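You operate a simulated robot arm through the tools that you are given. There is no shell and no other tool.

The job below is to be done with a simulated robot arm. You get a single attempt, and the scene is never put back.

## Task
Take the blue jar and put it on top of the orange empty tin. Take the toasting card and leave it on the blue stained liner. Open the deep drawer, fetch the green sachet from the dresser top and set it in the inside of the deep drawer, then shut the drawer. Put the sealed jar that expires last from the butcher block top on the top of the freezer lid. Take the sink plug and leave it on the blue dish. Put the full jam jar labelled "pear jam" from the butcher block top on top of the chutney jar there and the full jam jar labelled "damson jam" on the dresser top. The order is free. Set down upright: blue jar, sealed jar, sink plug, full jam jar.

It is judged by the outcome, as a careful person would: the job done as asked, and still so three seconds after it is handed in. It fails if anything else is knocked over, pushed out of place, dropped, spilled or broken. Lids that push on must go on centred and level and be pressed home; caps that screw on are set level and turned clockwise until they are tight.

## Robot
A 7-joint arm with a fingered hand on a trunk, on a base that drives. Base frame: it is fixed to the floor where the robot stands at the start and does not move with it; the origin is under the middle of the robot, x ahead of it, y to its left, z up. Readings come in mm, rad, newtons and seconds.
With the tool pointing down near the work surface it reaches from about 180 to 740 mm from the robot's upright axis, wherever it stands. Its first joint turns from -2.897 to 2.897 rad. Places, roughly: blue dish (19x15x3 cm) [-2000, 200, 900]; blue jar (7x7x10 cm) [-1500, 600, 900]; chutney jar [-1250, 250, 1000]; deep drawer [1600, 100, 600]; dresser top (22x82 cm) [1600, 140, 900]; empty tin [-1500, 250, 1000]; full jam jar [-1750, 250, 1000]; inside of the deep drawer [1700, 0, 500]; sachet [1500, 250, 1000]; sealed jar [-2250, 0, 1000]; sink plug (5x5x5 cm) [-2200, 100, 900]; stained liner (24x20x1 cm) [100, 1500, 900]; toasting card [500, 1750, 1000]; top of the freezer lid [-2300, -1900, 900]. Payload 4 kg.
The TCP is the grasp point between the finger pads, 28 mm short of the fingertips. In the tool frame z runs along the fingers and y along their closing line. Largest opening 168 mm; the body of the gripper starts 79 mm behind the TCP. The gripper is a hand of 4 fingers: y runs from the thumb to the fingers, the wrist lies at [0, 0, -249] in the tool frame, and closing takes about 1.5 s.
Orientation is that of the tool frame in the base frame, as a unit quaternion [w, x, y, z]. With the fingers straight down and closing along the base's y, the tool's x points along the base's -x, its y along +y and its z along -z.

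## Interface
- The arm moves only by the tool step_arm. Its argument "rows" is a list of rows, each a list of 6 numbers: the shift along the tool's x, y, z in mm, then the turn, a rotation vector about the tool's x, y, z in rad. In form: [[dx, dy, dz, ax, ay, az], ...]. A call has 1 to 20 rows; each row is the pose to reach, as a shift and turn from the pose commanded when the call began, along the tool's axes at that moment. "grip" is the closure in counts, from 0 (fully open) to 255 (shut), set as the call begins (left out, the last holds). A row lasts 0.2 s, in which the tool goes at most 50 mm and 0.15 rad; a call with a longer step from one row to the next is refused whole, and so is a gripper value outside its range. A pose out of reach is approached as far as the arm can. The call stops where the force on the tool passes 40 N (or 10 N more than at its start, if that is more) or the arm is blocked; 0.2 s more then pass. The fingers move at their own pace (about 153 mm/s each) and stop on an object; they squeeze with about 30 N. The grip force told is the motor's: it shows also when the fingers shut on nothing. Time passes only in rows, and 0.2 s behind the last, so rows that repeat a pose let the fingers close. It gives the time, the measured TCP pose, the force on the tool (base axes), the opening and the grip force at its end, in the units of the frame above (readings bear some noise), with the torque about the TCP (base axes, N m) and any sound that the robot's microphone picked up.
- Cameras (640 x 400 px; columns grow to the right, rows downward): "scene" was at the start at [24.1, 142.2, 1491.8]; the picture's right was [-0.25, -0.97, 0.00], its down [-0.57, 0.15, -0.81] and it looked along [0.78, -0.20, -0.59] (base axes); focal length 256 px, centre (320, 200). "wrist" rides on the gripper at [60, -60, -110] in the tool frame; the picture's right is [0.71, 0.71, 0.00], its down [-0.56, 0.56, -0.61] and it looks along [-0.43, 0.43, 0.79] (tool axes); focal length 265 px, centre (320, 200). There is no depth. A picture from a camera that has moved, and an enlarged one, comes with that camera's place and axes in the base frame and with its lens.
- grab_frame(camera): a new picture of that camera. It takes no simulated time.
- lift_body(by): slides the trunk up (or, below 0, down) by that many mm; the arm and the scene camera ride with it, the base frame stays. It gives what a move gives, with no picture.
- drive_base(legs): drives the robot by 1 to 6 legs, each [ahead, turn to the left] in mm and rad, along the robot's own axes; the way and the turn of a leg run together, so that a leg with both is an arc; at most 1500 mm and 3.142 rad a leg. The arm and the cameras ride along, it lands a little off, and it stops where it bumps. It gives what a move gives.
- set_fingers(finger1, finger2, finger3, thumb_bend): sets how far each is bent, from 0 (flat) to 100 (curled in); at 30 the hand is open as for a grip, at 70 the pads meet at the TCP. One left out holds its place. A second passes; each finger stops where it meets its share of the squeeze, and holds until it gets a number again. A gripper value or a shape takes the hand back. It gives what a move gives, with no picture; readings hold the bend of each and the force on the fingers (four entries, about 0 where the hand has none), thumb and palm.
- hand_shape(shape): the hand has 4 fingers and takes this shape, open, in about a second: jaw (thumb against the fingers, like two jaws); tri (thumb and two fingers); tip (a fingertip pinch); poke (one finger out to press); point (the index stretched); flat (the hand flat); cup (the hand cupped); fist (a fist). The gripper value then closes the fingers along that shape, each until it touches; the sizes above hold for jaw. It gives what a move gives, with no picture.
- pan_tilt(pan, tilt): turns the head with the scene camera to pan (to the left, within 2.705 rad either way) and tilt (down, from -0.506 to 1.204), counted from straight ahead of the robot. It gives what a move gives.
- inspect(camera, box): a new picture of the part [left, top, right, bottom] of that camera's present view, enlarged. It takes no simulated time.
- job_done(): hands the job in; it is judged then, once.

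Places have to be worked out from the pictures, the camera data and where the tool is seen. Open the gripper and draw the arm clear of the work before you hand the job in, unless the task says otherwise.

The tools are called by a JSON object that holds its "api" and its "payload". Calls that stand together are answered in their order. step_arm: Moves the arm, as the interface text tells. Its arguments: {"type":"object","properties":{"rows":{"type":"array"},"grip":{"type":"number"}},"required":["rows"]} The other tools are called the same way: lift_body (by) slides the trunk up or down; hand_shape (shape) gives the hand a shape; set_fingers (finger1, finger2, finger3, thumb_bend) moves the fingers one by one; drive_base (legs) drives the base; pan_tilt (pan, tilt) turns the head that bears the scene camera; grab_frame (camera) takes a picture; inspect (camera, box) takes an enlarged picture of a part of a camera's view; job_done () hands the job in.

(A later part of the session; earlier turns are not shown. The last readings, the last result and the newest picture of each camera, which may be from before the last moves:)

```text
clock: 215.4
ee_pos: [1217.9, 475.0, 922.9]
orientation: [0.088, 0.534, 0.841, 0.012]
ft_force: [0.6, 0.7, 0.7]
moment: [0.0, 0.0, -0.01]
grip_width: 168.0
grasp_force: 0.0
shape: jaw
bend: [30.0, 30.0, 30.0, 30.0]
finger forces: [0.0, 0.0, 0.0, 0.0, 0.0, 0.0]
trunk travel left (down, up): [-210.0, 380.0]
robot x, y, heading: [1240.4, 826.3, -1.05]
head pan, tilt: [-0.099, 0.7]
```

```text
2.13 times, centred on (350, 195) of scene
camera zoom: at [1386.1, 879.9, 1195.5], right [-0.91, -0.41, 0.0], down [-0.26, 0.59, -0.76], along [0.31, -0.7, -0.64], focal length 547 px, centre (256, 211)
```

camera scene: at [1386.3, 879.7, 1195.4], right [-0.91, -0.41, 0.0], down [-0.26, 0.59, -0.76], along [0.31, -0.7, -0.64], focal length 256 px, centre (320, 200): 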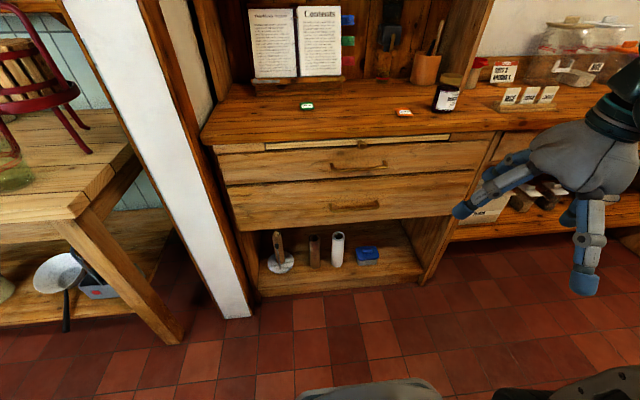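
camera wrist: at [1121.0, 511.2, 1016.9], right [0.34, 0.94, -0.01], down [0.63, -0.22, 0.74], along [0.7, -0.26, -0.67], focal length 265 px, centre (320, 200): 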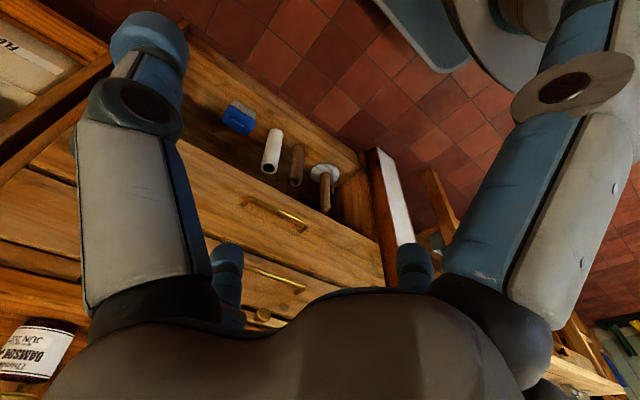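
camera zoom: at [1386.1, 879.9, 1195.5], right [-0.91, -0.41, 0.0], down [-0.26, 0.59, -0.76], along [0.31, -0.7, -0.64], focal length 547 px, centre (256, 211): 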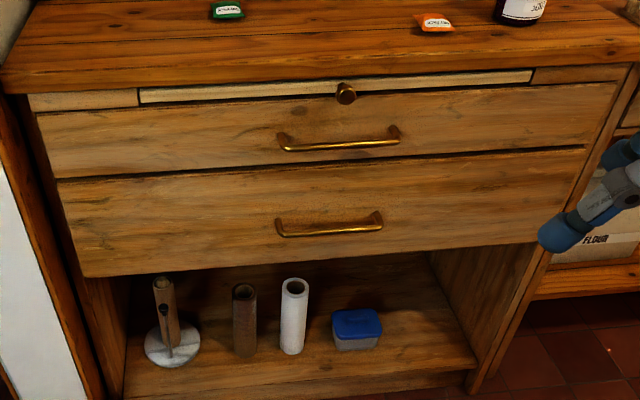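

From two views the bar is at about (1541, 237, 603), standing ~35 mm off the drawer face, and the dresser top overhangs it. So I'll approach tilted 30° below horizontal, with the wrist toward me. First I lower the trunk 150 mm.

{"api": "lift_body", "payload": {"by": -150}}

{"api": "step_arm", "payload": {"rows": [[-21, 14, 15, -0.0543, -0.0613, 0.1103], [-43, 28, 30, -0.1086, -0.1226, 0.2207], [-64, 42, 45, -0.1629, -0.184, 0.331], [-85, 55, 60, -0.2172, -0.2453, 0.4413], [-106, 69, 75, -0.2715, -0.3066, 0.5517], [-128, 83, 90, -0.3258, -0.3679, 0.662], [-149, 97, 105, -0.3801, -0.4292, 0.7723]], "grip": 110}}

{"api": "grab_frame", "payload": {"camera": "scene"}}

```text
clock: 217.2
ee_pos: [1217.2, 475.5, 773.4]
orientation: [0.088, 0.534, 0.841, 0.012]
ft_force: [-0.4, -0.4, -0.4]
moment: [-0.01, 0.01, -0.01]
grip_width: 168.0
grasp_force: 0.0
shape: jaw
bend: [30.0, 30.0, 30.0, 30.0]
finger forces: [0.1, 0.1, 0.1, 0.0, 0.1, 0.1]
trunk travel left (down, up): [-60.0, 530.0]
robot x, y, heading: [1241.1, 824.6, -1.05]
head pan, tilt: [-0.099, 0.7]
```

```text
clock: 219.0
ee_pos: [1536.9, 398.4, 727.6]
orientation: [0.244, 0.619, 0.742, 0.084]
ft_force: [1.1, 1.4, 0.0]
moment: [-0.07, 0.07, -0.06]
grip_width: 95.8
grasp_force: 0.0
shape: jaw
bend: [31.0, 31.0, 31.0, 31.0]
finger forces: [0.1, 0.0, 0.1, 0.0, 0.0, 0.0]
out of reach, approached as far as the arm can: row 4, 5, 6, 7
trunk travel left (down, up): [-60.0, 530.0]
robot x, y, heading: [1238.2, 824.6, -1.045]
head pan, tilt: [-0.099, 0.7]
stopped in row 7: the arm was blocked; the commanded pose is now the measured one
```

```text
taken
camera scene: at [1387.3, 881.0, 1045.1], right [-0.91, -0.41, 0.0], down [-0.27, 0.59, -0.76], along [0.31, -0.7, -0.64], focal length 256 px, centre (320, 200)
```

scene: 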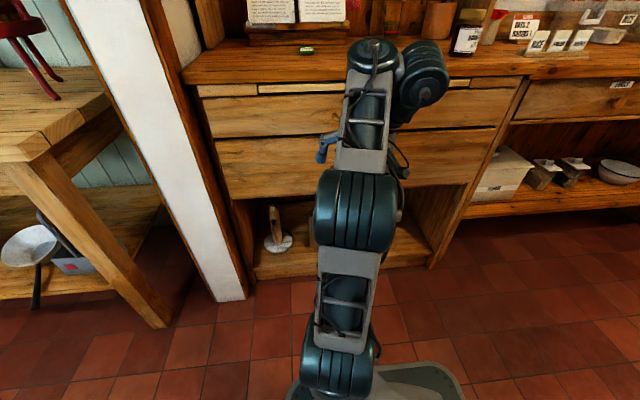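

The arm ran into a joint limit turning that way and stopped in an odd pose. I check clearance before trying the opposite roll.

{"api": "grab_frame", "payload": {"camera": "wrist"}}

{"api": "pan_tilt", "payload": {"pan": -0.5, "tilt": 0.5}}

{"api": "grab_frame", "payload": {"camera": "scene"}}

```text
taken
camera wrist: at [1426.1, 461.6, 780.4], right [0.54, 0.83, 0.12], down [0.27, -0.3, 0.91], along [0.8, -0.46, -0.39], focal length 265 px, centre (320, 200)
```

wrist: 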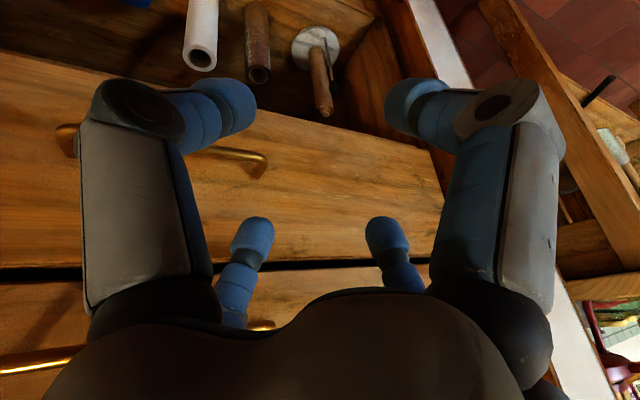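

```text
clock: 219.9
ee_pos: [1532.3, 396.9, 726.6]
orientation: [0.244, 0.621, 0.74, 0.084]
ft_force: [-0.5, -0.1, -0.5]
moment: [0.01, 0.0, 0.03]
grip_width: 95.8
grasp_force: 0.0
shape: jaw
bend: [31.0, 31.0, 31.0, 31.0]
finger forces: [0.0, 0.0, 0.0, 0.1, 0.0, 0.0]
trunk travel left (down, up): [-60.0, 530.0]
robot x, y, heading: [1238.4, 825.7, -1.049]
head pan, tilt: [-0.499, 0.499]
```

```text
taken
camera scene: at [1353.4, 866.8, 1063.1], right [-1.0, -0.03, 0.0], down [-0.01, 0.48, -0.88], along [0.02, -0.88, -0.48], focal length 256 px, centre (320, 200)
```

scene: 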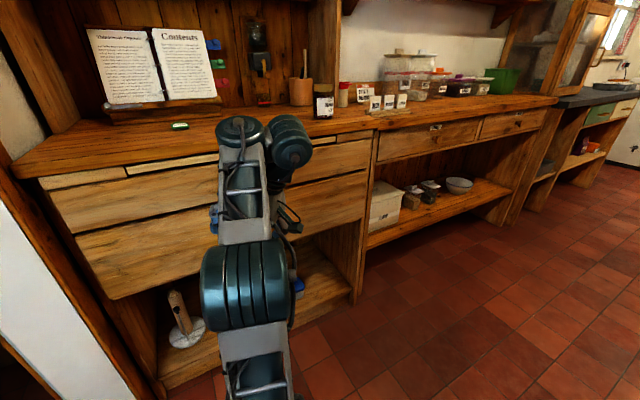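

Everything looks clear. I back the base 120 mm more for room, then roll the hand the other way in stages.

{"api": "drive_base", "payload": {"legs": [[-120, 0]]}}

{"api": "step_arm", "payload": {"rows": [[-5, -5, 5, 0.048, -0.028, -0.1326], [-11, -10, 10, 0.096, -0.0561, -0.2652], [-16, -15, 15, 0.1439, -0.0841, -0.3977], [-21, -21, 20, 0.1919, -0.1121, -0.5303], [-27, -26, 25, 0.2399, -0.1401, -0.6629], [-32, -31, 31, 0.2879, -0.1682, -0.7955], [-37, -36, 36, 0.3359, -0.1962, -0.9281]]}}

{"api": "grab_frame", "payload": {"camera": "scene"}}

```text
clock: 221.1
ee_pos: [1472.1, 499.8, 725.6]
orientation: [0.244, 0.621, 0.74, 0.083]
ft_force: [0.6, 0.6, 0.8]
moment: [-0.01, 0.01, 0.02]
grip_width: 95.8
grasp_force: 0.0
shape: jaw
bend: [31.0, 31.0, 31.0, 31.0]
finger forces: [0.0, 0.1, 0.0, 0.1, 0.1, 0.0]
trunk travel left (down, up): [-60.0, 530.0]
robot x, y, heading: [1176.8, 928.8, -1.048]
head pan, tilt: [-0.499, 0.499]
```

```text
clock: 222.7
ee_pos: [1477.9, 467.7, 710.3]
orientation: [0.206, 0.267, 0.917, -0.213]
ft_force: [0.1, -0.2, -0.7]
moment: [0.03, 0.05, 0.03]
grip_width: 95.5
grasp_force: 0.0
shape: jaw
bend: [31.0, 31.0, 31.0, 31.0]
finger forces: [0.0, 0.0, 0.0, 0.0, 0.0, 0.0]
out of reach, approached as far as the arm can: row 6, 7
trunk travel left (down, up): [-60.0, 530.0]
robot x, y, heading: [1180.7, 925.1, -1.05]
head pan, tilt: [-0.499, 0.499]
```

```text
taken
camera scene: at [1292.7, 971.7, 1063.2], right [-1.0, -0.02, 0.0], down [-0.01, 0.48, -0.88], along [0.02, -0.88, -0.48], focal length 256 px, centre (320, 200)
```

scene: 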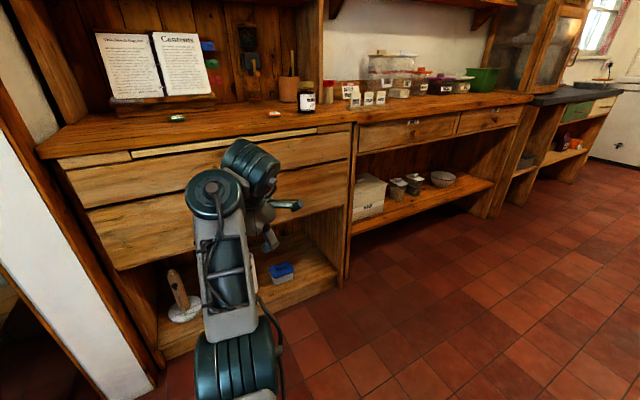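

That roll also meets a limit. Simpler: from the normal tool-down attitude, fingers 1 and 3 become the upper/lower pair when I only pitch the hand, so no roll is needed. I return to the plain attitude first.

{"api": "step_arm", "payload": {"rows": [[4, -3, -14, -0.0239, 0.0834, 0.0666], [8, -6, -27, -0.0478, 0.1669, 0.1331], [12, -9, -41, -0.0716, 0.2503, 0.1997], [16, -12, -54, -0.0955, 0.3338, 0.2663], [20, -14, -68, -0.1194, 0.4172, 0.3329], [25, -17, -81, -0.1432, 0.5007, 0.3994], [29, -20, -95, -0.1671, 0.5841, 0.466], [29, -20, -95, -0.1671, 0.5841, 0.466]]}}

{"api": "grab_frame", "payload": {"camera": "scene"}}

```text
clock: 224.5
ee_pos: [1435.9, 507.6, 757.1]
orientation: [0.028, 0.484, 0.875, -0.008]
ft_force: [1.3, 0.2, 0.1]
moment: [0.0, 0.04, -0.03]
grip_width: 95.6
grasp_force: 0.1
shape: jaw
bend: [31.0, 31.0, 31.0, 31.0]
finger forces: [0.0, 0.0, 0.0, 0.0, 0.0, 0.0]
out of reach, approached as far as the arm can: row 6, 7, 8
trunk travel left (down, up): [-60.0, 530.0]
robot x, y, heading: [1180.5, 923.2, -1.045]
head pan, tilt: [-0.499, 0.499]
```

```text
taken
camera scene: at [1293.0, 972.0, 1063.2], right [-1.0, -0.02, 0.0], down [-0.01, 0.48, -0.88], along [0.02, -0.88, -0.48], focal length 256 px, centre (320, 200)
```

scene: 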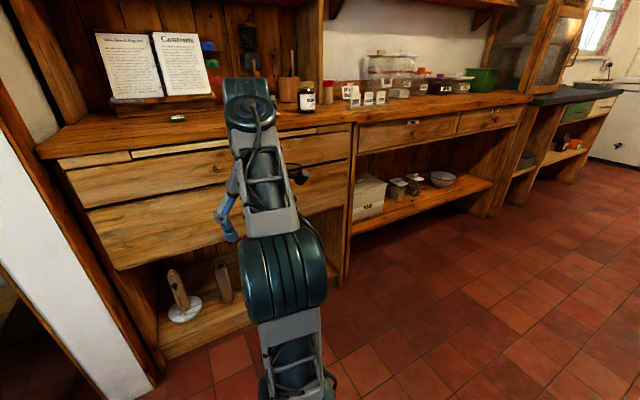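

The trunk is low, so tool-down was at its height limit. Now I pitch the hand forward to 30° below horizontal while lowering, keeping the same roll.

{"api": "step_arm", "payload": {"rows": [[-13, -7, 13, 0.004, -0.1239, 0.0032], [-26, -13, 26, 0.008, -0.2478, 0.0065], [-39, -20, 38, 0.012, -0.3717, 0.0097], [-52, -26, 51, 0.016, -0.4957, 0.013], [-66, -33, 64, 0.02, -0.6196, 0.0162], [-79, -40, 77, 0.0239, -0.7435, 0.0194], [-92, -46, 90, 0.0279, -0.8674, 0.0227], [-105, -53, 103, 0.0319, -0.9913, 0.0259], [-105, -53, 103, 0.0319, -0.9913, 0.0259]]}}

{"api": "grab_frame", "payload": {"camera": "scene"}}

{"api": "grab_frame", "payload": {"camera": "wrist"}}

```text
clock: 226.5
ee_pos: [1446.8, 388.5, 654.8]
orientation: [0.419, 0.446, 0.752, -0.246]
ft_force: [-0.3, 0.4, -0.5]
moment: [-0.02, 0.0, 0.0]
grip_width: 95.8
grasp_force: 0.1
shape: jaw
bend: [31.0, 31.0, 31.0, 31.0]
finger forces: [0.0, 0.1, 0.1, 0.1, 0.0, 0.1]
trunk travel left (down, up): [-60.0, 530.0]
robot x, y, heading: [1179.1, 922.0, -1.048]
head pan, tilt: [-0.499, 0.499]
```

```text
taken
camera scene: at [1292.7, 971.8, 1063.2], right [-1.0, -0.02, 0.0], down [-0.01, 0.48, -0.88], along [0.02, -0.88, -0.48], focal length 256 px, centre (320, 200)
```

scene: 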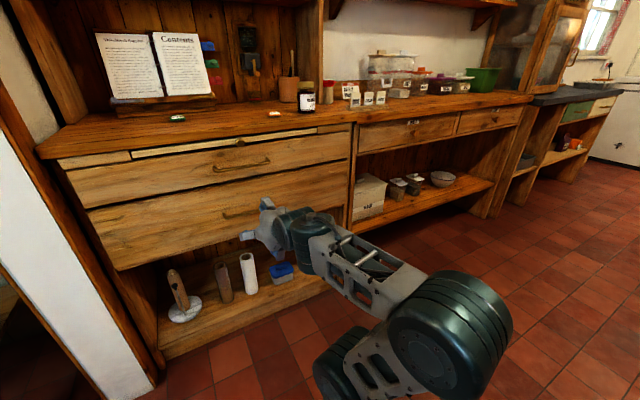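

```text
taken
camera wrist: at [1333.9, 469.7, 662.0], right [0.44, 0.67, -0.6], down [0.38, 0.47, 0.8], along [0.81, -0.58, -0.05], focal length 265 px, centre (320, 200)
```

wrist: 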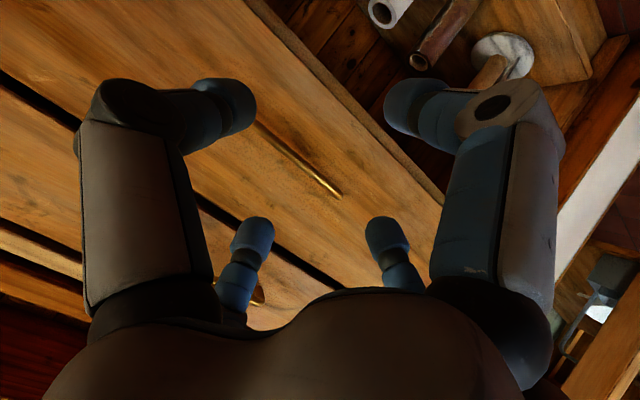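

The hand now points at the drawer, 30° below horizontal. From all views the bar is at about (1537, 257, 624). I spread thumb and finger 2 aside and half-close fingers 1 and 3 as the upper/lower pinch.

{"api": "set_fingers", "payload": {"finger1": 56, "finger2": 5, "finger3": 56, "thumb_bend": 5}}

{"api": "grab_frame", "payload": {"camera": "wrist"}}

{"api": "inspect", "payload": {"camera": "scene", "box": [180, 150, 340, 280]}}

```text
clock: 227.5
ee_pos: [1447.0, 388.8, 655.5]
orientation: [0.417, 0.447, 0.752, -0.247]
ft_force: [0.0, 0.4, 0.0]
moment: [-0.02, -0.01, 0.06]
grip_width: 118.0
grasp_force: 0.1
shape: fingers
bend: [56.0, 5.0, 56.0, 5.0]
finger forces: [0.1, 0.0, 0.0, 0.0, 0.0, 0.1]
trunk travel left (down, up): [-60.0, 530.0]
robot x, y, heading: [1181.3, 924.8, -1.046]
head pan, tilt: [-0.499, 0.499]
```

```text
taken
camera wrist: at [1334.1, 469.7, 662.4], right [0.44, 0.67, -0.6], down [0.38, 0.47, 0.8], along [0.81, -0.58, -0.05], focal length 265 px, centre (320, 200)
```

wrist: 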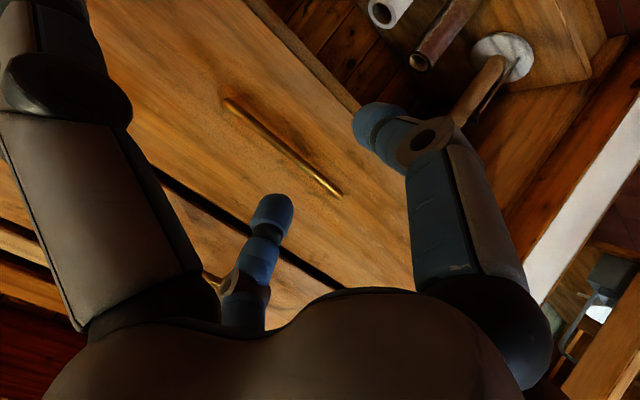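

```text
3.08 times, centred on (260, 215) of scene
camera zoom: at [1292.7, 971.8, 1063.2], right [-1.0, -0.02, 0.0], down [-0.01, 0.48, -0.88], along [0.02, -0.88, -0.48], focal length 789 px, centre (505, 154)
```

zoom: 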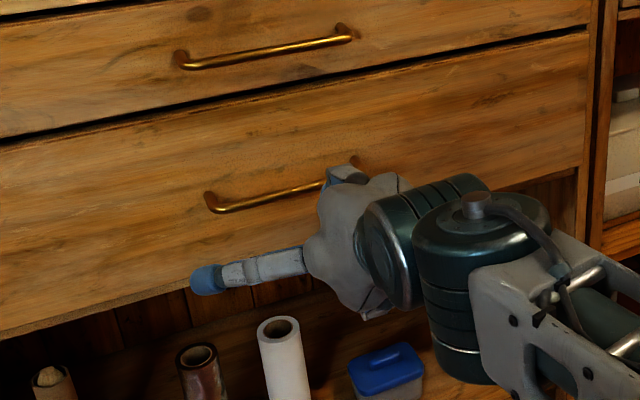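

The projected bar matches the picture, so I trust the bar position: 57 mm toward the upper finger's side and 152 mm ahead of the tool. I narrow the pinch and approach to ~45 mm short.

{"api": "set_fingers", "payload": {"finger1": 60, "finger3": 60}}

{"api": "step_arm", "payload": {"rows": [[-18, 5, 20, 0, 0, 0], [-36, 10, 45, 0, 0, 0], [-53, 15, 75, 0, 0, 0], [-53, 15, 105, 0, 0, 0], [-53, 15, 105, 0, 0, 0]]}}

{"api": "grab_frame", "payload": {"camera": "wrist"}}

{"api": "inspect", "payload": {"camera": "scene", "box": [180, 150, 340, 280]}}

```text
clock: 228.5
ee_pos: [1446.2, 388.5, 656.3]
orientation: [0.417, 0.447, 0.752, -0.247]
ft_force: [-0.5, -1.0, 0.6]
moment: [0.0, 0.01, 0.01]
grip_width: 115.2
grasp_force: 0.0
shape: fingers
bend: [60.0, 5.0, 60.0, 5.0]
finger forces: [0.1, 0.0, 0.0, 0.0, 0.0, 0.0]
trunk travel left (down, up): [-60.0, 530.0]
robot x, y, heading: [1178.8, 927.1, -1.044]
head pan, tilt: [-0.499, 0.499]
```

```text
clock: 229.7
ee_pos: [1516.5, 292.7, 645.2]
orientation: [0.418, 0.447, 0.751, -0.247]
ft_force: [1.1, 0.9, -1.5]
moment: [0.01, 0.04, 0.0]
grip_width: 115.0
grasp_force: 0.1
shape: fingers
bend: [60.0, 5.0, 60.0, 5.0]
finger forces: [0.0, 0.0, 0.0, 0.1, 0.0, 0.0]
trunk travel left (down, up): [-60.0, 530.0]
robot x, y, heading: [1181.3, 931.3, -1.044]
head pan, tilt: [-0.499, 0.499]
```

```text
taken
camera wrist: at [1403.1, 373.4, 651.2], right [0.44, 0.67, -0.6], down [0.38, 0.47, 0.8], along [0.81, -0.58, -0.05], focal length 265 px, centre (320, 200)
```

wrist: 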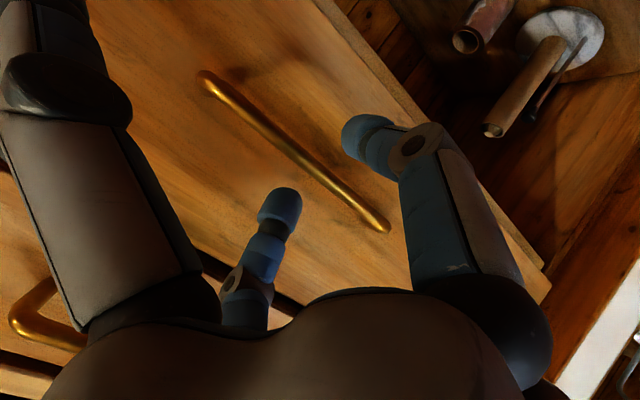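

```text
3.08 times, centred on (260, 215) of scene
camera zoom: at [1292.7, 971.8, 1063.2], right [-1.0, -0.02, 0.0], down [-0.01, 0.48, -0.88], along [0.02, -0.88, -0.48], focal length 789 px, centre (505, 154)
```

zoom: 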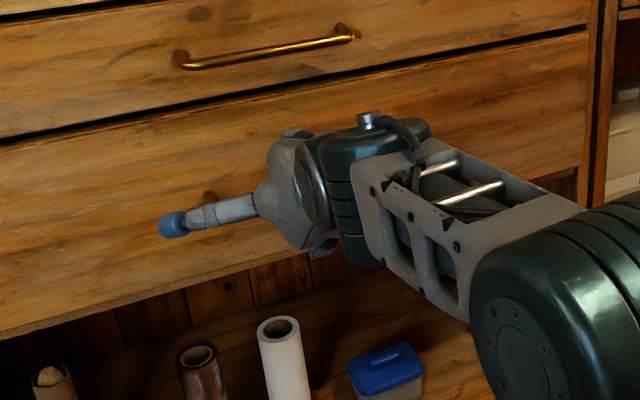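

The bar lies between the two fingertips, slightly on the upper side. I advance 26 mm more and look again.

{"api": "step_arm", "payload": {"rows": [[-2, 0, 9, 0, 0, 0], [-3, 0, 18, 0, 0, 0], [-3, 0, 26, 0, 0, 0], [-3, 0, 26, 0, 0, 0]]}}

{"api": "grab_frame", "payload": {"camera": "wrist"}}

```text
clock: 230.7
ee_pos: [1529.6, 273.8, 635.1]
orientation: [0.419, 0.446, 0.752, -0.247]
ft_force: [0.1, 0.2, -0.5]
moment: [0.03, 0.0, 0.02]
grip_width: 115.3
grasp_force: 0.0
shape: fingers
bend: [60.0, 5.0, 60.0, 5.0]
finger forces: [0.0, 0.0, 0.0, 0.0, 0.0, 0.1]
trunk travel left (down, up): [-60.0, 530.0]
robot x, y, heading: [1180.0, 924.0, -1.044]
head pan, tilt: [-0.499, 0.499]
```

```text
taken
camera wrist: at [1415.4, 354.5, 641.3], right [0.44, 0.67, -0.6], down [0.38, 0.47, 0.8], along [0.81, -0.58, -0.05], focal length 265 px, centre (320, 200)
```

wrist: 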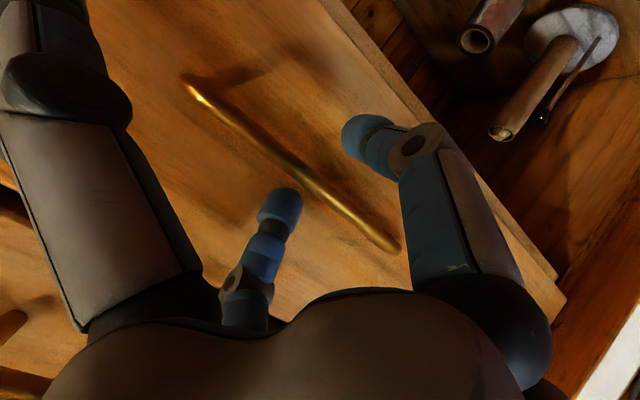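

Bar is nearly at fingertip depth and between the tips. I advance another 9 mm, watching for contact with the face.

{"api": "step_arm", "payload": {"rows": [[-0.5, 0, 3, 0, 0, 0], [-1, 0, 6, 0, 0, 0], [-1, 0, 9, 0, 0, 0], [-1, 0, 9, 0, 0, 0]]}}

{"api": "grab_frame", "payload": {"camera": "wrist"}}

```text
clock: 231.7
ee_pos: [1529.3, 266.4, 630.3]
orientation: [0.418, 0.446, 0.751, -0.247]
ft_force: [-2.5, 4.5, 0.7]
moment: [-0.05, -0.09, 0.02]
grip_width: 115.4
grasp_force: 3.1
shape: fingers
bend: [60.0, 5.0, 62.0, 5.0]
finger forces: [0.0, 0.1, 5.9, 0.0, 0.0, 0.1]
trunk travel left (down, up): [-60.0, 530.0]
robot x, y, heading: [1182.1, 928.1, -1.044]
head pan, tilt: [-0.499, 0.499]
```

```text
taken
camera wrist: at [1418.0, 347.7, 637.7], right [0.44, 0.67, -0.6], down [0.38, 0.47, 0.8], along [0.81, -0.58, -0.05], focal length 265 px, centre (320, 200)
```

wrist: 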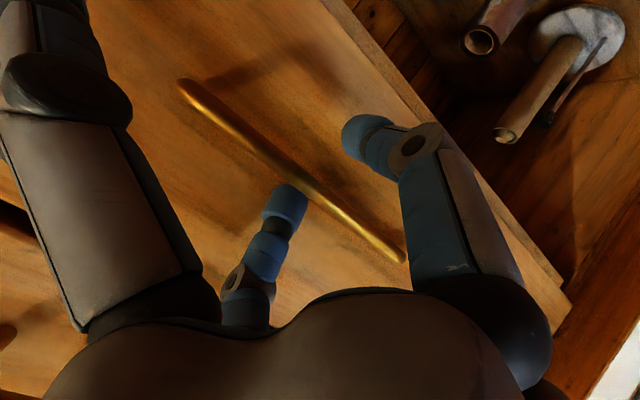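

Finger 3's tip met the bar itself (5.9 N). I retreat 14 mm, open finger 3 a bit more and shift up 4 mm before advancing again.

{"api": "step_arm", "payload": {"rows": [[0, 0, -7, 0, 0, 0], [0, 0, -14, 0, 0, 0], [-4, 0, -14, 0, 0, 0]]}}

{"api": "set_fingers", "payload": {"finger3": 53, "finger1": 55}}

{"api": "step_arm", "payload": {"rows": [[0, 0, 5, 0, 0, 0], [0, 0, 10, 0, 0, 0], [0, 0, 14, 0, 0, 0], [0, 0, 14, 0, 0, 0]]}}

{"api": "grab_frame", "payload": {"camera": "wrist"}}

```text
clock: 232.5
ee_pos: [1527.2, 274.4, 642.0]
orientation: [0.418, 0.446, 0.752, -0.247]
ft_force: [-0.3, -0.2, 0.3]
moment: [0.05, -0.04, -0.01]
grip_width: 115.3
grasp_force: 0.1
shape: fingers
bend: [60.0, 5.0, 60.0, 5.0]
finger forces: [0.0, 0.0, 0.1, 0.1, 0.0, 0.0]
trunk travel left (down, up): [-60.0, 530.0]
robot x, y, heading: [1179.3, 927.0, -1.055]
head pan, tilt: [-0.499, 0.499]
```

```text
clock: 233.5
ee_pos: [1527.0, 274.6, 641.8]
orientation: [0.417, 0.447, 0.752, -0.247]
ft_force: [-2.5, 4.4, -2.1]
moment: [0.03, 0.0, 0.07]
grip_width: 118.3
grasp_force: 2.1
shape: fingers
bend: [55.0, 5.0, 57.0, 5.0]
finger forces: [0.0, 0.0, 4.0, 0.0, 0.0, 0.0]
trunk travel left (down, up): [-60.0, 530.0]
robot x, y, heading: [1178.3, 932.2, -1.045]
head pan, tilt: [-0.499, 0.499]
```

```text
clock: 234.5
ee_pos: [1531.9, 265.5, 635.7]
orientation: [0.419, 0.446, 0.752, -0.246]
ft_force: [-6.9, 11.1, 4.6]
moment: [-0.23, -0.16, 0.03]
grip_width: 118.4
grasp_force: 6.6
shape: fingers
bend: [55.0, 5.0, 57.0, 5.0]
finger forces: [0.1, 0.0, 13.2, 0.0, 0.0, 0.1]
trunk travel left (down, up): [-60.0, 530.0]
robot x, y, heading: [1181.0, 929.5, -1.042]
head pan, tilt: [-0.499, 0.499]
```

```text
taken
camera wrist: at [1418.8, 346.1, 641.8], right [0.44, 0.67, -0.6], down [0.38, 0.47, 0.8], along [0.81, -0.58, -0.05], focal length 265 px, centre (320, 200)
```

wrist: 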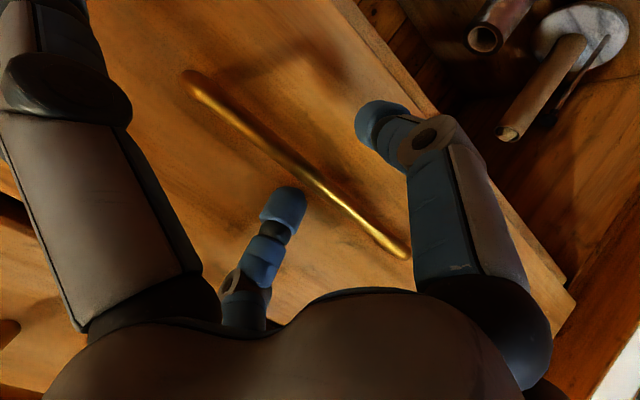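

Finger 3's tip is behind and above the bar, touching the drawer face, with finger 1 below it. I close these two on the bar.

{"api": "set_fingers", "payload": {"finger1": 80, "finger3": 80}}

{"api": "grab_frame", "payload": {"camera": "wrist"}}

```text
clock: 235.5
ee_pos: [1532.3, 265.1, 632.5]
orientation: [0.417, 0.446, 0.753, -0.246]
ft_force: [0.1, -0.5, -5.3]
moment: [0.02, -0.01, -0.01]
grip_width: 110.2
grasp_force: 4.9
shape: fingers
bend: [74.0, 5.0, 77.0, 5.0]
finger forces: [10.2, 0.0, 0.0, 0.0, 0.1, 0.0]
trunk travel left (down, up): [-60.0, 530.0]
robot x, y, heading: [1182.9, 926.3, -1.046]
head pan, tilt: [-0.499, 0.499]
```

```text
taken
camera wrist: at [1419.4, 345.5, 640.1], right [0.44, 0.67, -0.6], down [0.38, 0.46, 0.8], along [0.81, -0.58, -0.05], focal length 265 px, centre (320, 200)
```

wrist: 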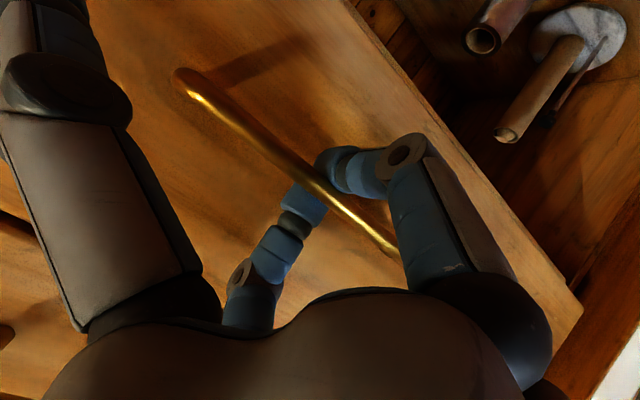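

Both fingertips flank the bar. I tighten and test-pull 15 mm horizontally.

{"api": "set_fingers", "payload": {"finger1": 95, "finger3": 95}}

{"api": "step_arm", "payload": {"rows": [[2.6, -0.1, -4.2, 0, 0, 0], [5.3, -0.2, -8.5, 0, 0, 0], [7.9, -0.3, -12.7, 0, 0, 0], [7.9, -0.3, -12.7, 0, 0, 0]]}}

{"api": "grab_frame", "payload": {"camera": "wrist"}}

{"api": "inspect", "payload": {"camera": "scene", "box": [80, 130, 360, 300]}}

```text
clock: 236.5
ee_pos: [1532.0, 266.0, 634.4]
orientation: [0.417, 0.447, 0.752, -0.247]
ft_force: [1.9, -1.8, -4.6]
moment: [-0.04, -0.03, 0.0]
grip_width: 110.8
grasp_force: 0.0
shape: fingers
bend: [74.0, 5.0, 78.0, 5.0]
finger forces: [0.1, 0.1, 0.0, 0.0, 0.1, 0.1]
trunk travel left (down, up): [-60.0, 530.0]
robot x, y, heading: [1180.8, 924.6, -1.048]
head pan, tilt: [-0.499, 0.499]
```

```text
clock: 237.5
ee_pos: [1524.4, 277.5, 633.3]
orientation: [0.417, 0.447, 0.752, -0.246]
ft_force: [-1.4, -0.6, -0.7]
moment: [0.02, 0.03, 0.01]
grip_width: 110.5
grasp_force: 0.1
shape: fingers
bend: [74.0, 5.0, 78.0, 5.0]
finger forces: [0.0, 0.0, 0.0, 0.0, 0.0, 0.1]
trunk travel left (down, up): [-60.0, 530.0]
robot x, y, heading: [1178.7, 925.8, -1.042]
head pan, tilt: [-0.499, 0.499]
```

```text
taken
camera wrist: at [1412.5, 358.5, 640.0], right [0.44, 0.67, -0.6], down [0.38, 0.47, 0.8], along [0.81, -0.58, -0.05], focal length 265 px, centre (320, 200)
```

wrist: 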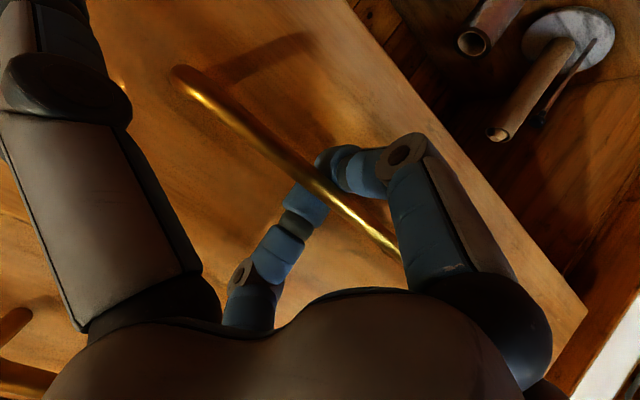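

```text
2.29 times, centred on (220, 215) of scene
camera zoom: at [1292.7, 971.6, 1063.2], right [-1.0, -0.02, 0.0], down [-0.01, 0.48, -0.88], along [0.02, -0.88, -0.48], focal length 586 px, centre (549, 166)
```

zoom: 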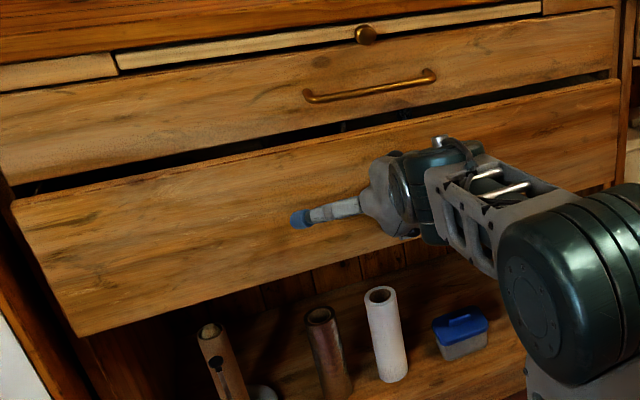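

The drawer followed the hand by ~15 mm: the fingers are hooked around the bar. Now I pull it open by driving straight back 200 mm.

{"api": "drive_base", "payload": {"legs": [[-200, 0]]}}

{"api": "grab_frame", "payload": {"camera": "wrist"}}

{"api": "grab_frame", "payload": {"camera": "scene"}}

```text
clock: 239.1
ee_pos: [1426.0, 452.8, 633.4]
orientation: [0.418, 0.446, 0.753, -0.245]
ft_force: [-0.7, 0.8, -1.6]
moment: [-0.01, -0.02, 0.0]
grip_width: 110.7
grasp_force: 0.4
shape: fingers
bend: [74.0, 5.0, 79.0, 5.0]
finger forces: [1.2, 0.0, 0.0, 0.0, 0.1, 0.0]
trunk travel left (down, up): [-60.0, 530.0]
robot x, y, heading: [1079.5, 1103.1, -1.047]
head pan, tilt: [-0.499, 0.499]
```

```text
taken
camera wrist: at [1312.4, 534.1, 640.1], right [0.44, 0.67, -0.6], down [0.38, 0.47, 0.8], along [0.81, -0.58, -0.05], focal length 265 px, centre (320, 200)
```

wrist: 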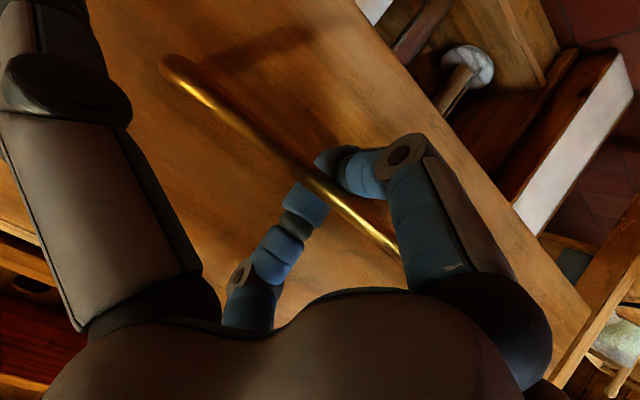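

```text
taken
camera scene: at [1191.5, 1147.1, 1063.2], right [-1.0, -0.03, 0.0], down [-0.01, 0.48, -0.88], along [0.02, -0.88, -0.48], focal length 256 px, centre (320, 200)
```

scene: 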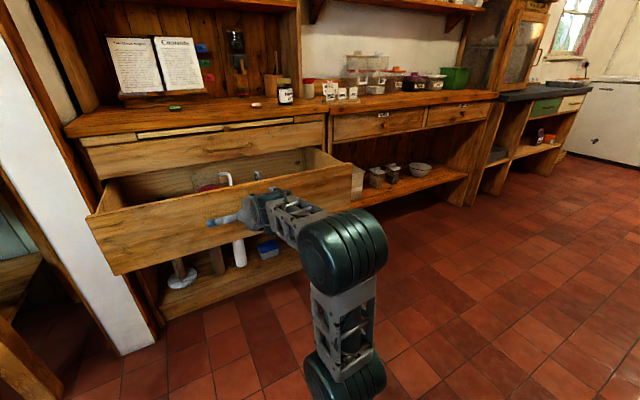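

The drawer is open about 215 mm. I open the two fingers slightly and withdraw from the bar along the tool axis.

{"api": "set_fingers", "payload": {"finger1": 50, "finger3": 58}}

{"api": "step_arm", "payload": {"rows": [[0, 0, -10, 0, 0, 0], [0, 0, -25, 0, 0, 0], [0, 0, -50, 0, 0, 0], [0, 0, -80, 0, 0, 0], [0, 0, -80, 0, 0, 0]]}}

{"api": "grab_frame", "payload": {"camera": "scene"}}

{"api": "inspect", "payload": {"camera": "scene", "box": [70, 110, 370, 290]}}

```text
clock: 240.1
ee_pos: [1424.4, 453.2, 633.2]
orientation: [0.418, 0.445, 0.753, -0.246]
ft_force: [-0.4, -0.1, -0.5]
moment: [-0.01, 0.02, -0.01]
grip_width: 122.1
grasp_force: 0.1
shape: fingers
bend: [50.0, 5.0, 57.0, 5.0]
finger forces: [0.1, 0.0, 0.0, 0.0, 0.0, 0.1]
trunk travel left (down, up): [-60.0, 530.0]
robot x, y, heading: [1079.4, 1104.4, -1.047]
head pan, tilt: [-0.499, 0.499]
```

```text
clock: 241.3
ee_pos: [1393.3, 514.7, 676.5]
orientation: [0.417, 0.446, 0.752, -0.246]
ft_force: [0.1, -0.5, 0.2]
moment: [0.0, 0.0, 0.0]
grip_width: 122.2
grasp_force: 0.0
shape: fingers
bend: [50.0, 5.0, 57.0, 5.0]
finger forces: [0.0, 0.1, 0.0, 0.1, 0.1, 0.2]
trunk travel left (down, up): [-60.0, 530.0]
robot x, y, heading: [1078.0, 1105.4, -1.044]
head pan, tilt: [-0.499, 0.499]
```

```text
taken
camera scene: at [1191.5, 1147.1, 1063.2], right [-1.0, -0.03, 0.0], down [-0.01, 0.48, -0.88], along [0.02, -0.88, -0.48], focal length 256 px, centre (320, 200)
```

scene: 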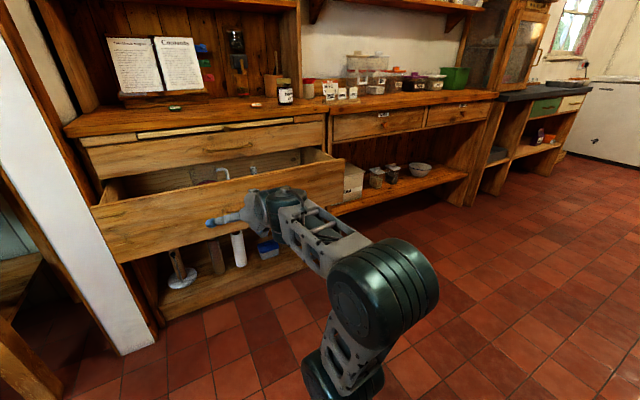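

```text
2.13 times, centred on (220, 200) of scene
camera zoom: at [1191.5, 1147.1, 1063.2], right [-1.0, -0.03, 0.0], down [-0.01, 0.48, -0.88], along [0.02, -0.88, -0.48], focal length 547 px, centre (533, 200)
```

zoom: 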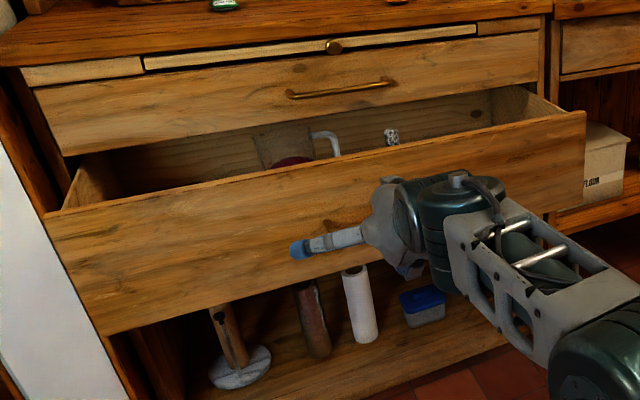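

The drawer slipped back a little as I released (now ~184 mm open). I want more room, so I look at the bar again to re-hook it.

{"api": "grab_frame", "payload": {"camera": "wrist"}}

```text
taken
camera wrist: at [1280.6, 595.6, 683.0], right [0.44, 0.67, -0.6], down [0.38, 0.47, 0.8], along [0.81, -0.58, -0.05], focal length 265 px, centre (320, 200)
```

wrist: 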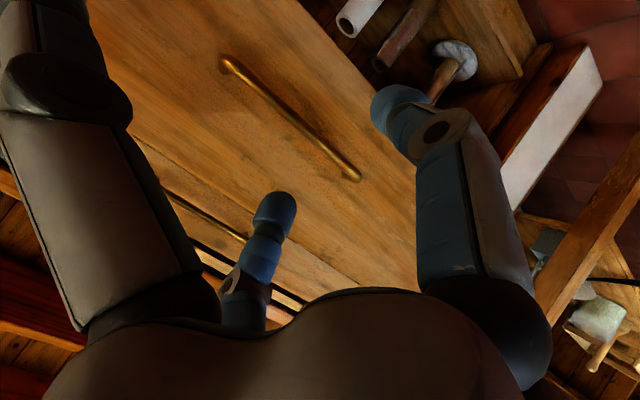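

The bar is now at v≈-366. I repeat the same hooking approach: offset 23 mm up, 109 mm in.

{"api": "step_arm", "payload": {"rows": [[-12, 0, 25, 0, 0, 0], [-23.4, 0, 55, 0, 0, 0], [-23.4, 0, 80, 0, 0, 0], [-23.4, 0, 90, 0, 0, 0], [-23.4, 0, 90, 0, 0, 0]]}}

{"api": "grab_frame", "payload": {"camera": "wrist"}}

```text
clock: 242.5
ee_pos: [1434.7, 434.4, 648.8]
orientation: [0.419, 0.446, 0.752, -0.246]
ft_force: [-0.1, 0.4, -0.3]
moment: [0.0, 0.02, -0.03]
grip_width: 122.2
grasp_force: 0.1
shape: fingers
bend: [50.0, 5.0, 57.0, 5.0]
finger forces: [0.0, 0.1, 0.0, 0.0, 0.1, 0.0]
trunk travel left (down, up): [-60.0, 530.0]
robot x, y, heading: [1075.8, 1103.5, -1.045]
head pan, tilt: [-0.499, 0.499]
```

```text
taken
camera wrist: at [1321.3, 515.7, 654.6], right [0.44, 0.67, -0.6], down [0.38, 0.47, 0.8], along [0.81, -0.58, -0.05], focal length 265 px, centre (320, 200)
```

wrist: 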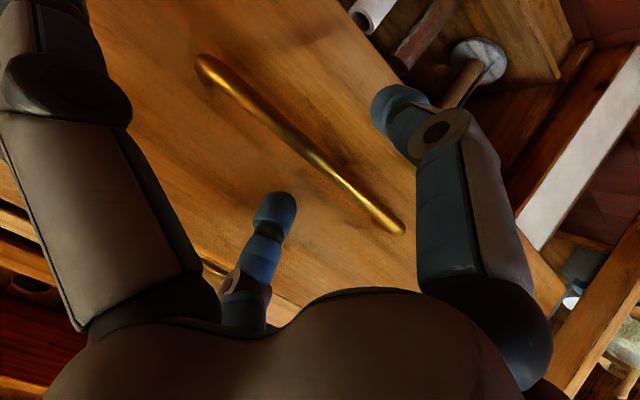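

{"api": "step_arm", "payload": {"rows": [[-4, 0, 4, 0, 0, 0], [-4, 0, 8, 0, 0, 0], [-4, 0, 12, 0, 0, 0], [-4, 0, 15, 0, 0, 0], [-4, 0, 15, 0, 0, 0]]}}

{"api": "grab_frame", "payload": {"camera": "wrist"}}

```text
clock: 243.7
ee_pos: [1441.4, 422.8, 644.3]
orientation: [0.419, 0.444, 0.753, -0.246]
ft_force: [-0.3, 0.6, 0.5]
moment: [0.0, 0.03, 0.0]
grip_width: 121.8
grasp_force: 0.3
shape: fingers
bend: [50.0, 5.0, 58.0, 5.0]
finger forces: [0.0, 0.0, 0.6, 0.1, 0.0, 0.0]
trunk travel left (down, up): [-60.0, 530.0]
robot x, y, heading: [1080.6, 1103.5, -1.044]
head pan, tilt: [-0.499, 0.499]
```

```text
taken
camera wrist: at [1329.0, 502.0, 650.6], right [0.44, 0.67, -0.6], down [0.38, 0.47, 0.8], along [0.81, -0.58, -0.05], focal length 265 px, centre (320, 200)
```

wrist: 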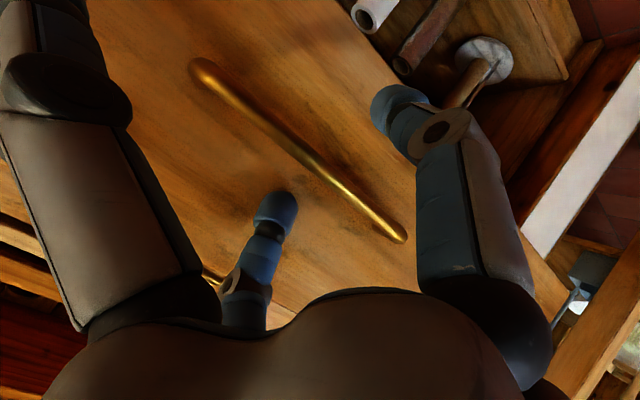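

Finger 3 is lightly pushing the drawer face, so I bring it in a little, advance 9 mm more, then close on the bar.

{"api": "set_fingers", "payload": {"finger1": 56, "finger3": 63}}

{"api": "step_arm", "payload": {"rows": [[-1, 0, 4, 0, 0, 0], [-2, 0, 8, 0, 0, 0], [-2, 0, 10, 0, 0, 0], [-2, 0, 10, 0, 0, 0]]}}

{"api": "grab_frame", "payload": {"camera": "wrist"}}

```text
clock: 244.7
ee_pos: [1442.0, 421.2, 643.2]
orientation: [0.418, 0.446, 0.753, -0.246]
ft_force: [-0.2, 0.3, 0.1]
moment: [0.02, 0.03, -0.05]
grip_width: 117.7
grasp_force: 0.0
shape: fingers
bend: [56.0, 5.0, 63.0, 5.0]
finger forces: [0.0, 0.0, 0.1, 0.0, 0.1, 0.0]
trunk travel left (down, up): [-60.0, 530.0]
robot x, y, heading: [1077.8, 1102.7, -1.051]
head pan, tilt: [-0.499, 0.499]
```

```text
clock: 245.7
ee_pos: [1446.5, 415.0, 639.2]
orientation: [0.419, 0.445, 0.752, -0.246]
ft_force: [-1.0, 0.2, 0.7]
moment: [0.0, -0.01, -0.02]
grip_width: 117.8
grasp_force: 0.3
shape: fingers
bend: [56.0, 5.0, 63.0, 5.0]
finger forces: [0.1, 0.0, 1.0, 0.1, 0.0, 0.0]
trunk travel left (down, up): [-60.0, 530.0]
robot x, y, heading: [1080.1, 1102.8, -1.055]
head pan, tilt: [-0.499, 0.499]
```

```text
taken
camera wrist: at [1333.9, 494.3, 646.6], right [0.44, 0.67, -0.6], down [0.38, 0.47, 0.8], along [0.81, -0.58, -0.05], focal length 265 px, centre (320, 200)
```

wrist: 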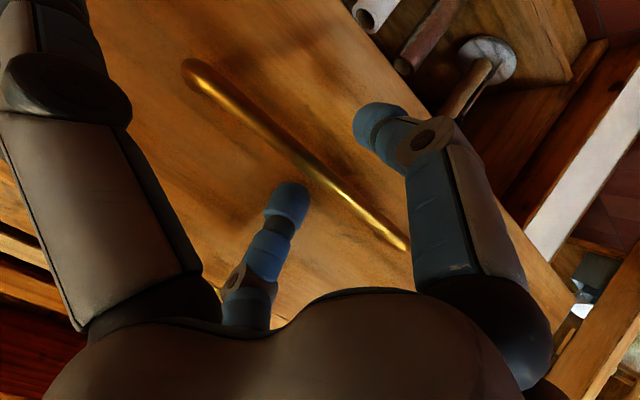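

This matches the earlier successful pose. I close fingers 1 and 3.

{"api": "set_fingers", "payload": {"finger1": 80, "finger3": 80}}

{"api": "drive_base", "payload": {"legs": [[-75, 0]]}}

{"api": "grab_frame", "payload": {"camera": "wrist"}}

{"api": "grab_frame", "payload": {"camera": "scene"}}

```text
clock: 246.7
ee_pos: [1447.4, 414.6, 639.2]
orientation: [0.417, 0.447, 0.752, -0.247]
ft_force: [-0.1, 0.4, -6.0]
moment: [0.08, 0.0, 0.02]
grip_width: 111.7
grasp_force: 8.2
shape: fingers
bend: [67.0, 5.0, 75.0, 5.0]
finger forces: [9.5, 0.0, 7.5, 0.0, 0.0, 0.0]
trunk travel left (down, up): [-60.0, 530.0]
robot x, y, heading: [1079.5, 1103.8, -1.046]
head pan, tilt: [-0.499, 0.499]
```

```text
clock: 247.8
ee_pos: [1408.6, 478.8, 639.6]
orientation: [0.418, 0.446, 0.752, -0.246]
ft_force: [1.7, -0.6, -5.5]
moment: [0.04, -0.01, 0.0]
grip_width: 111.5
grasp_force: 7.9
shape: fingers
bend: [66.0, 5.0, 77.0, 5.0]
finger forces: [10.6, 0.0, 7.0, 0.1, 0.0, 0.0]
trunk travel left (down, up): [-60.0, 530.0]
robot x, y, heading: [1036.9, 1168.8, -1.047]
head pan, tilt: [-0.499, 0.499]
```

```text
taken
camera wrist: at [1295.5, 558.7, 646.2], right [0.44, 0.67, -0.6], down [0.38, 0.47, 0.8], along [0.81, -0.58, -0.05], focal length 265 px, centre (320, 200)
```

wrist: 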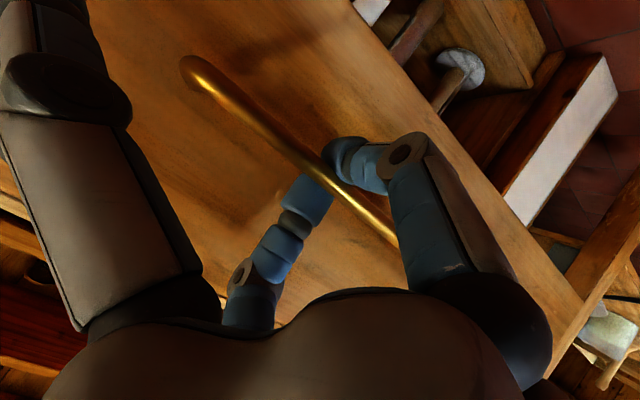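

```text
taken
camera scene: at [1154.3, 1211.6, 1063.2], right [-1.0, -0.02, 0.0], down [-0.01, 0.48, -0.88], along [0.02, -0.88, -0.48], focal length 256 px, centre (320, 200)
```

scene: 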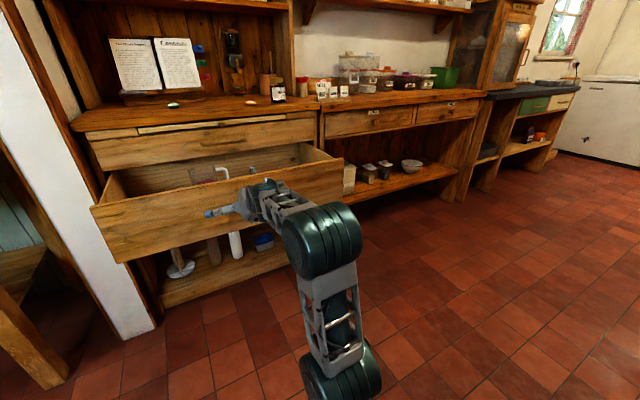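

Drawer now open about 245 mm. To release without pushing it back, I open only the lower finger and slide out along the tool axis.

{"api": "set_fingers", "payload": {"finger1": 45, "finger3": 70}}

{"api": "step_arm", "payload": {"rows": [[-3, 0, -6, 0, 0, 0], [-4, 0, -14, 0, 0, 0], [-4, 0, -30, 0, 0, 0], [-4, 0, -60, 0, 0, 0], [-4, 0, -100, 0, 0, 0], [-4, 0, -100, 0, 0, 0]]}}

{"api": "grab_frame", "payload": {"camera": "scene"}}

{"api": "grab_frame", "payload": {"camera": "wrist"}}

```text
clock: 248.8
ee_pos: [1408.2, 478.5, 640.4]
orientation: [0.418, 0.445, 0.753, -0.246]
ft_force: [0.9, -0.3, 0.7]
moment: [-0.03, -0.02, 0.01]
grip_width: 126.0
grasp_force: 0.1
shape: fingers
bend: [45.0, 5.0, 70.0, 5.0]
finger forces: [0.0, 0.0, 0.0, 0.0, 0.0, 0.0]
trunk travel left (down, up): [-60.0, 530.0]
robot x, y, heading: [1042.8, 1172.3, -1.048]
head pan, tilt: [-0.499, 0.499]
```

```text
clock: 250.2
ee_pos: [1369.6, 551.3, 694.7]
orientation: [0.418, 0.446, 0.752, -0.246]
ft_force: [0.3, -0.3, -0.8]
moment: [-0.02, -0.02, 0.02]
grip_width: 126.6
grasp_force: 0.0
shape: fingers
bend: [45.0, 5.0, 70.0, 5.0]
finger forces: [0.1, 0.0, 0.1, 0.1, 0.0, 0.0]
trunk travel left (down, up): [-60.0, 530.0]
robot x, y, heading: [1039.6, 1167.9, -1.049]
head pan, tilt: [-0.499, 0.499]
```

```text
taken
camera scene: at [1154.0, 1212.0, 1063.2], right [-1.0, -0.02, 0.0], down [-0.01, 0.48, -0.88], along [0.02, -0.88, -0.48], focal length 256 px, centre (320, 200)
```

scene: 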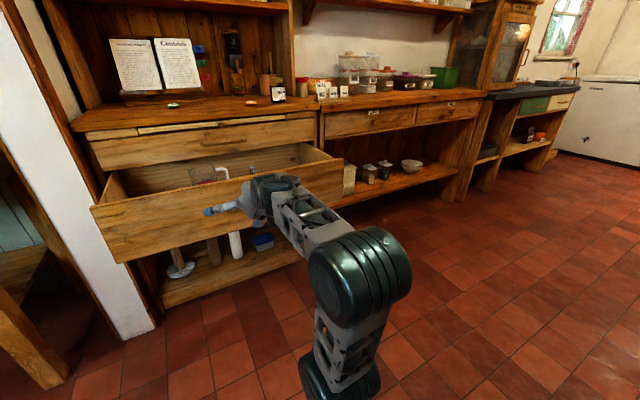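

```text
taken
camera wrist: at [1255.6, 632.7, 701.7], right [0.44, 0.67, -0.6], down [0.38, 0.47, 0.8], along [0.81, -0.58, -0.05], focal length 265 px, centre (320, 200)
```

wrist: 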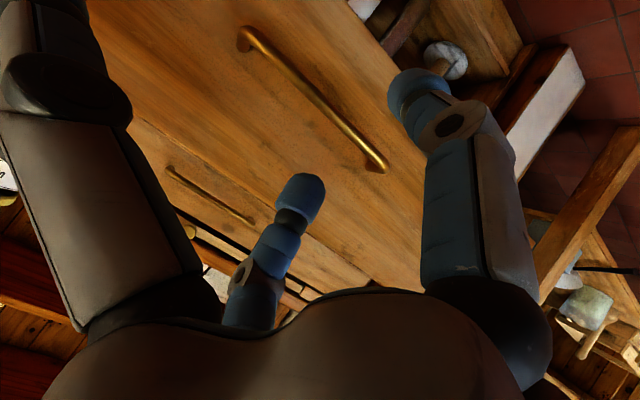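

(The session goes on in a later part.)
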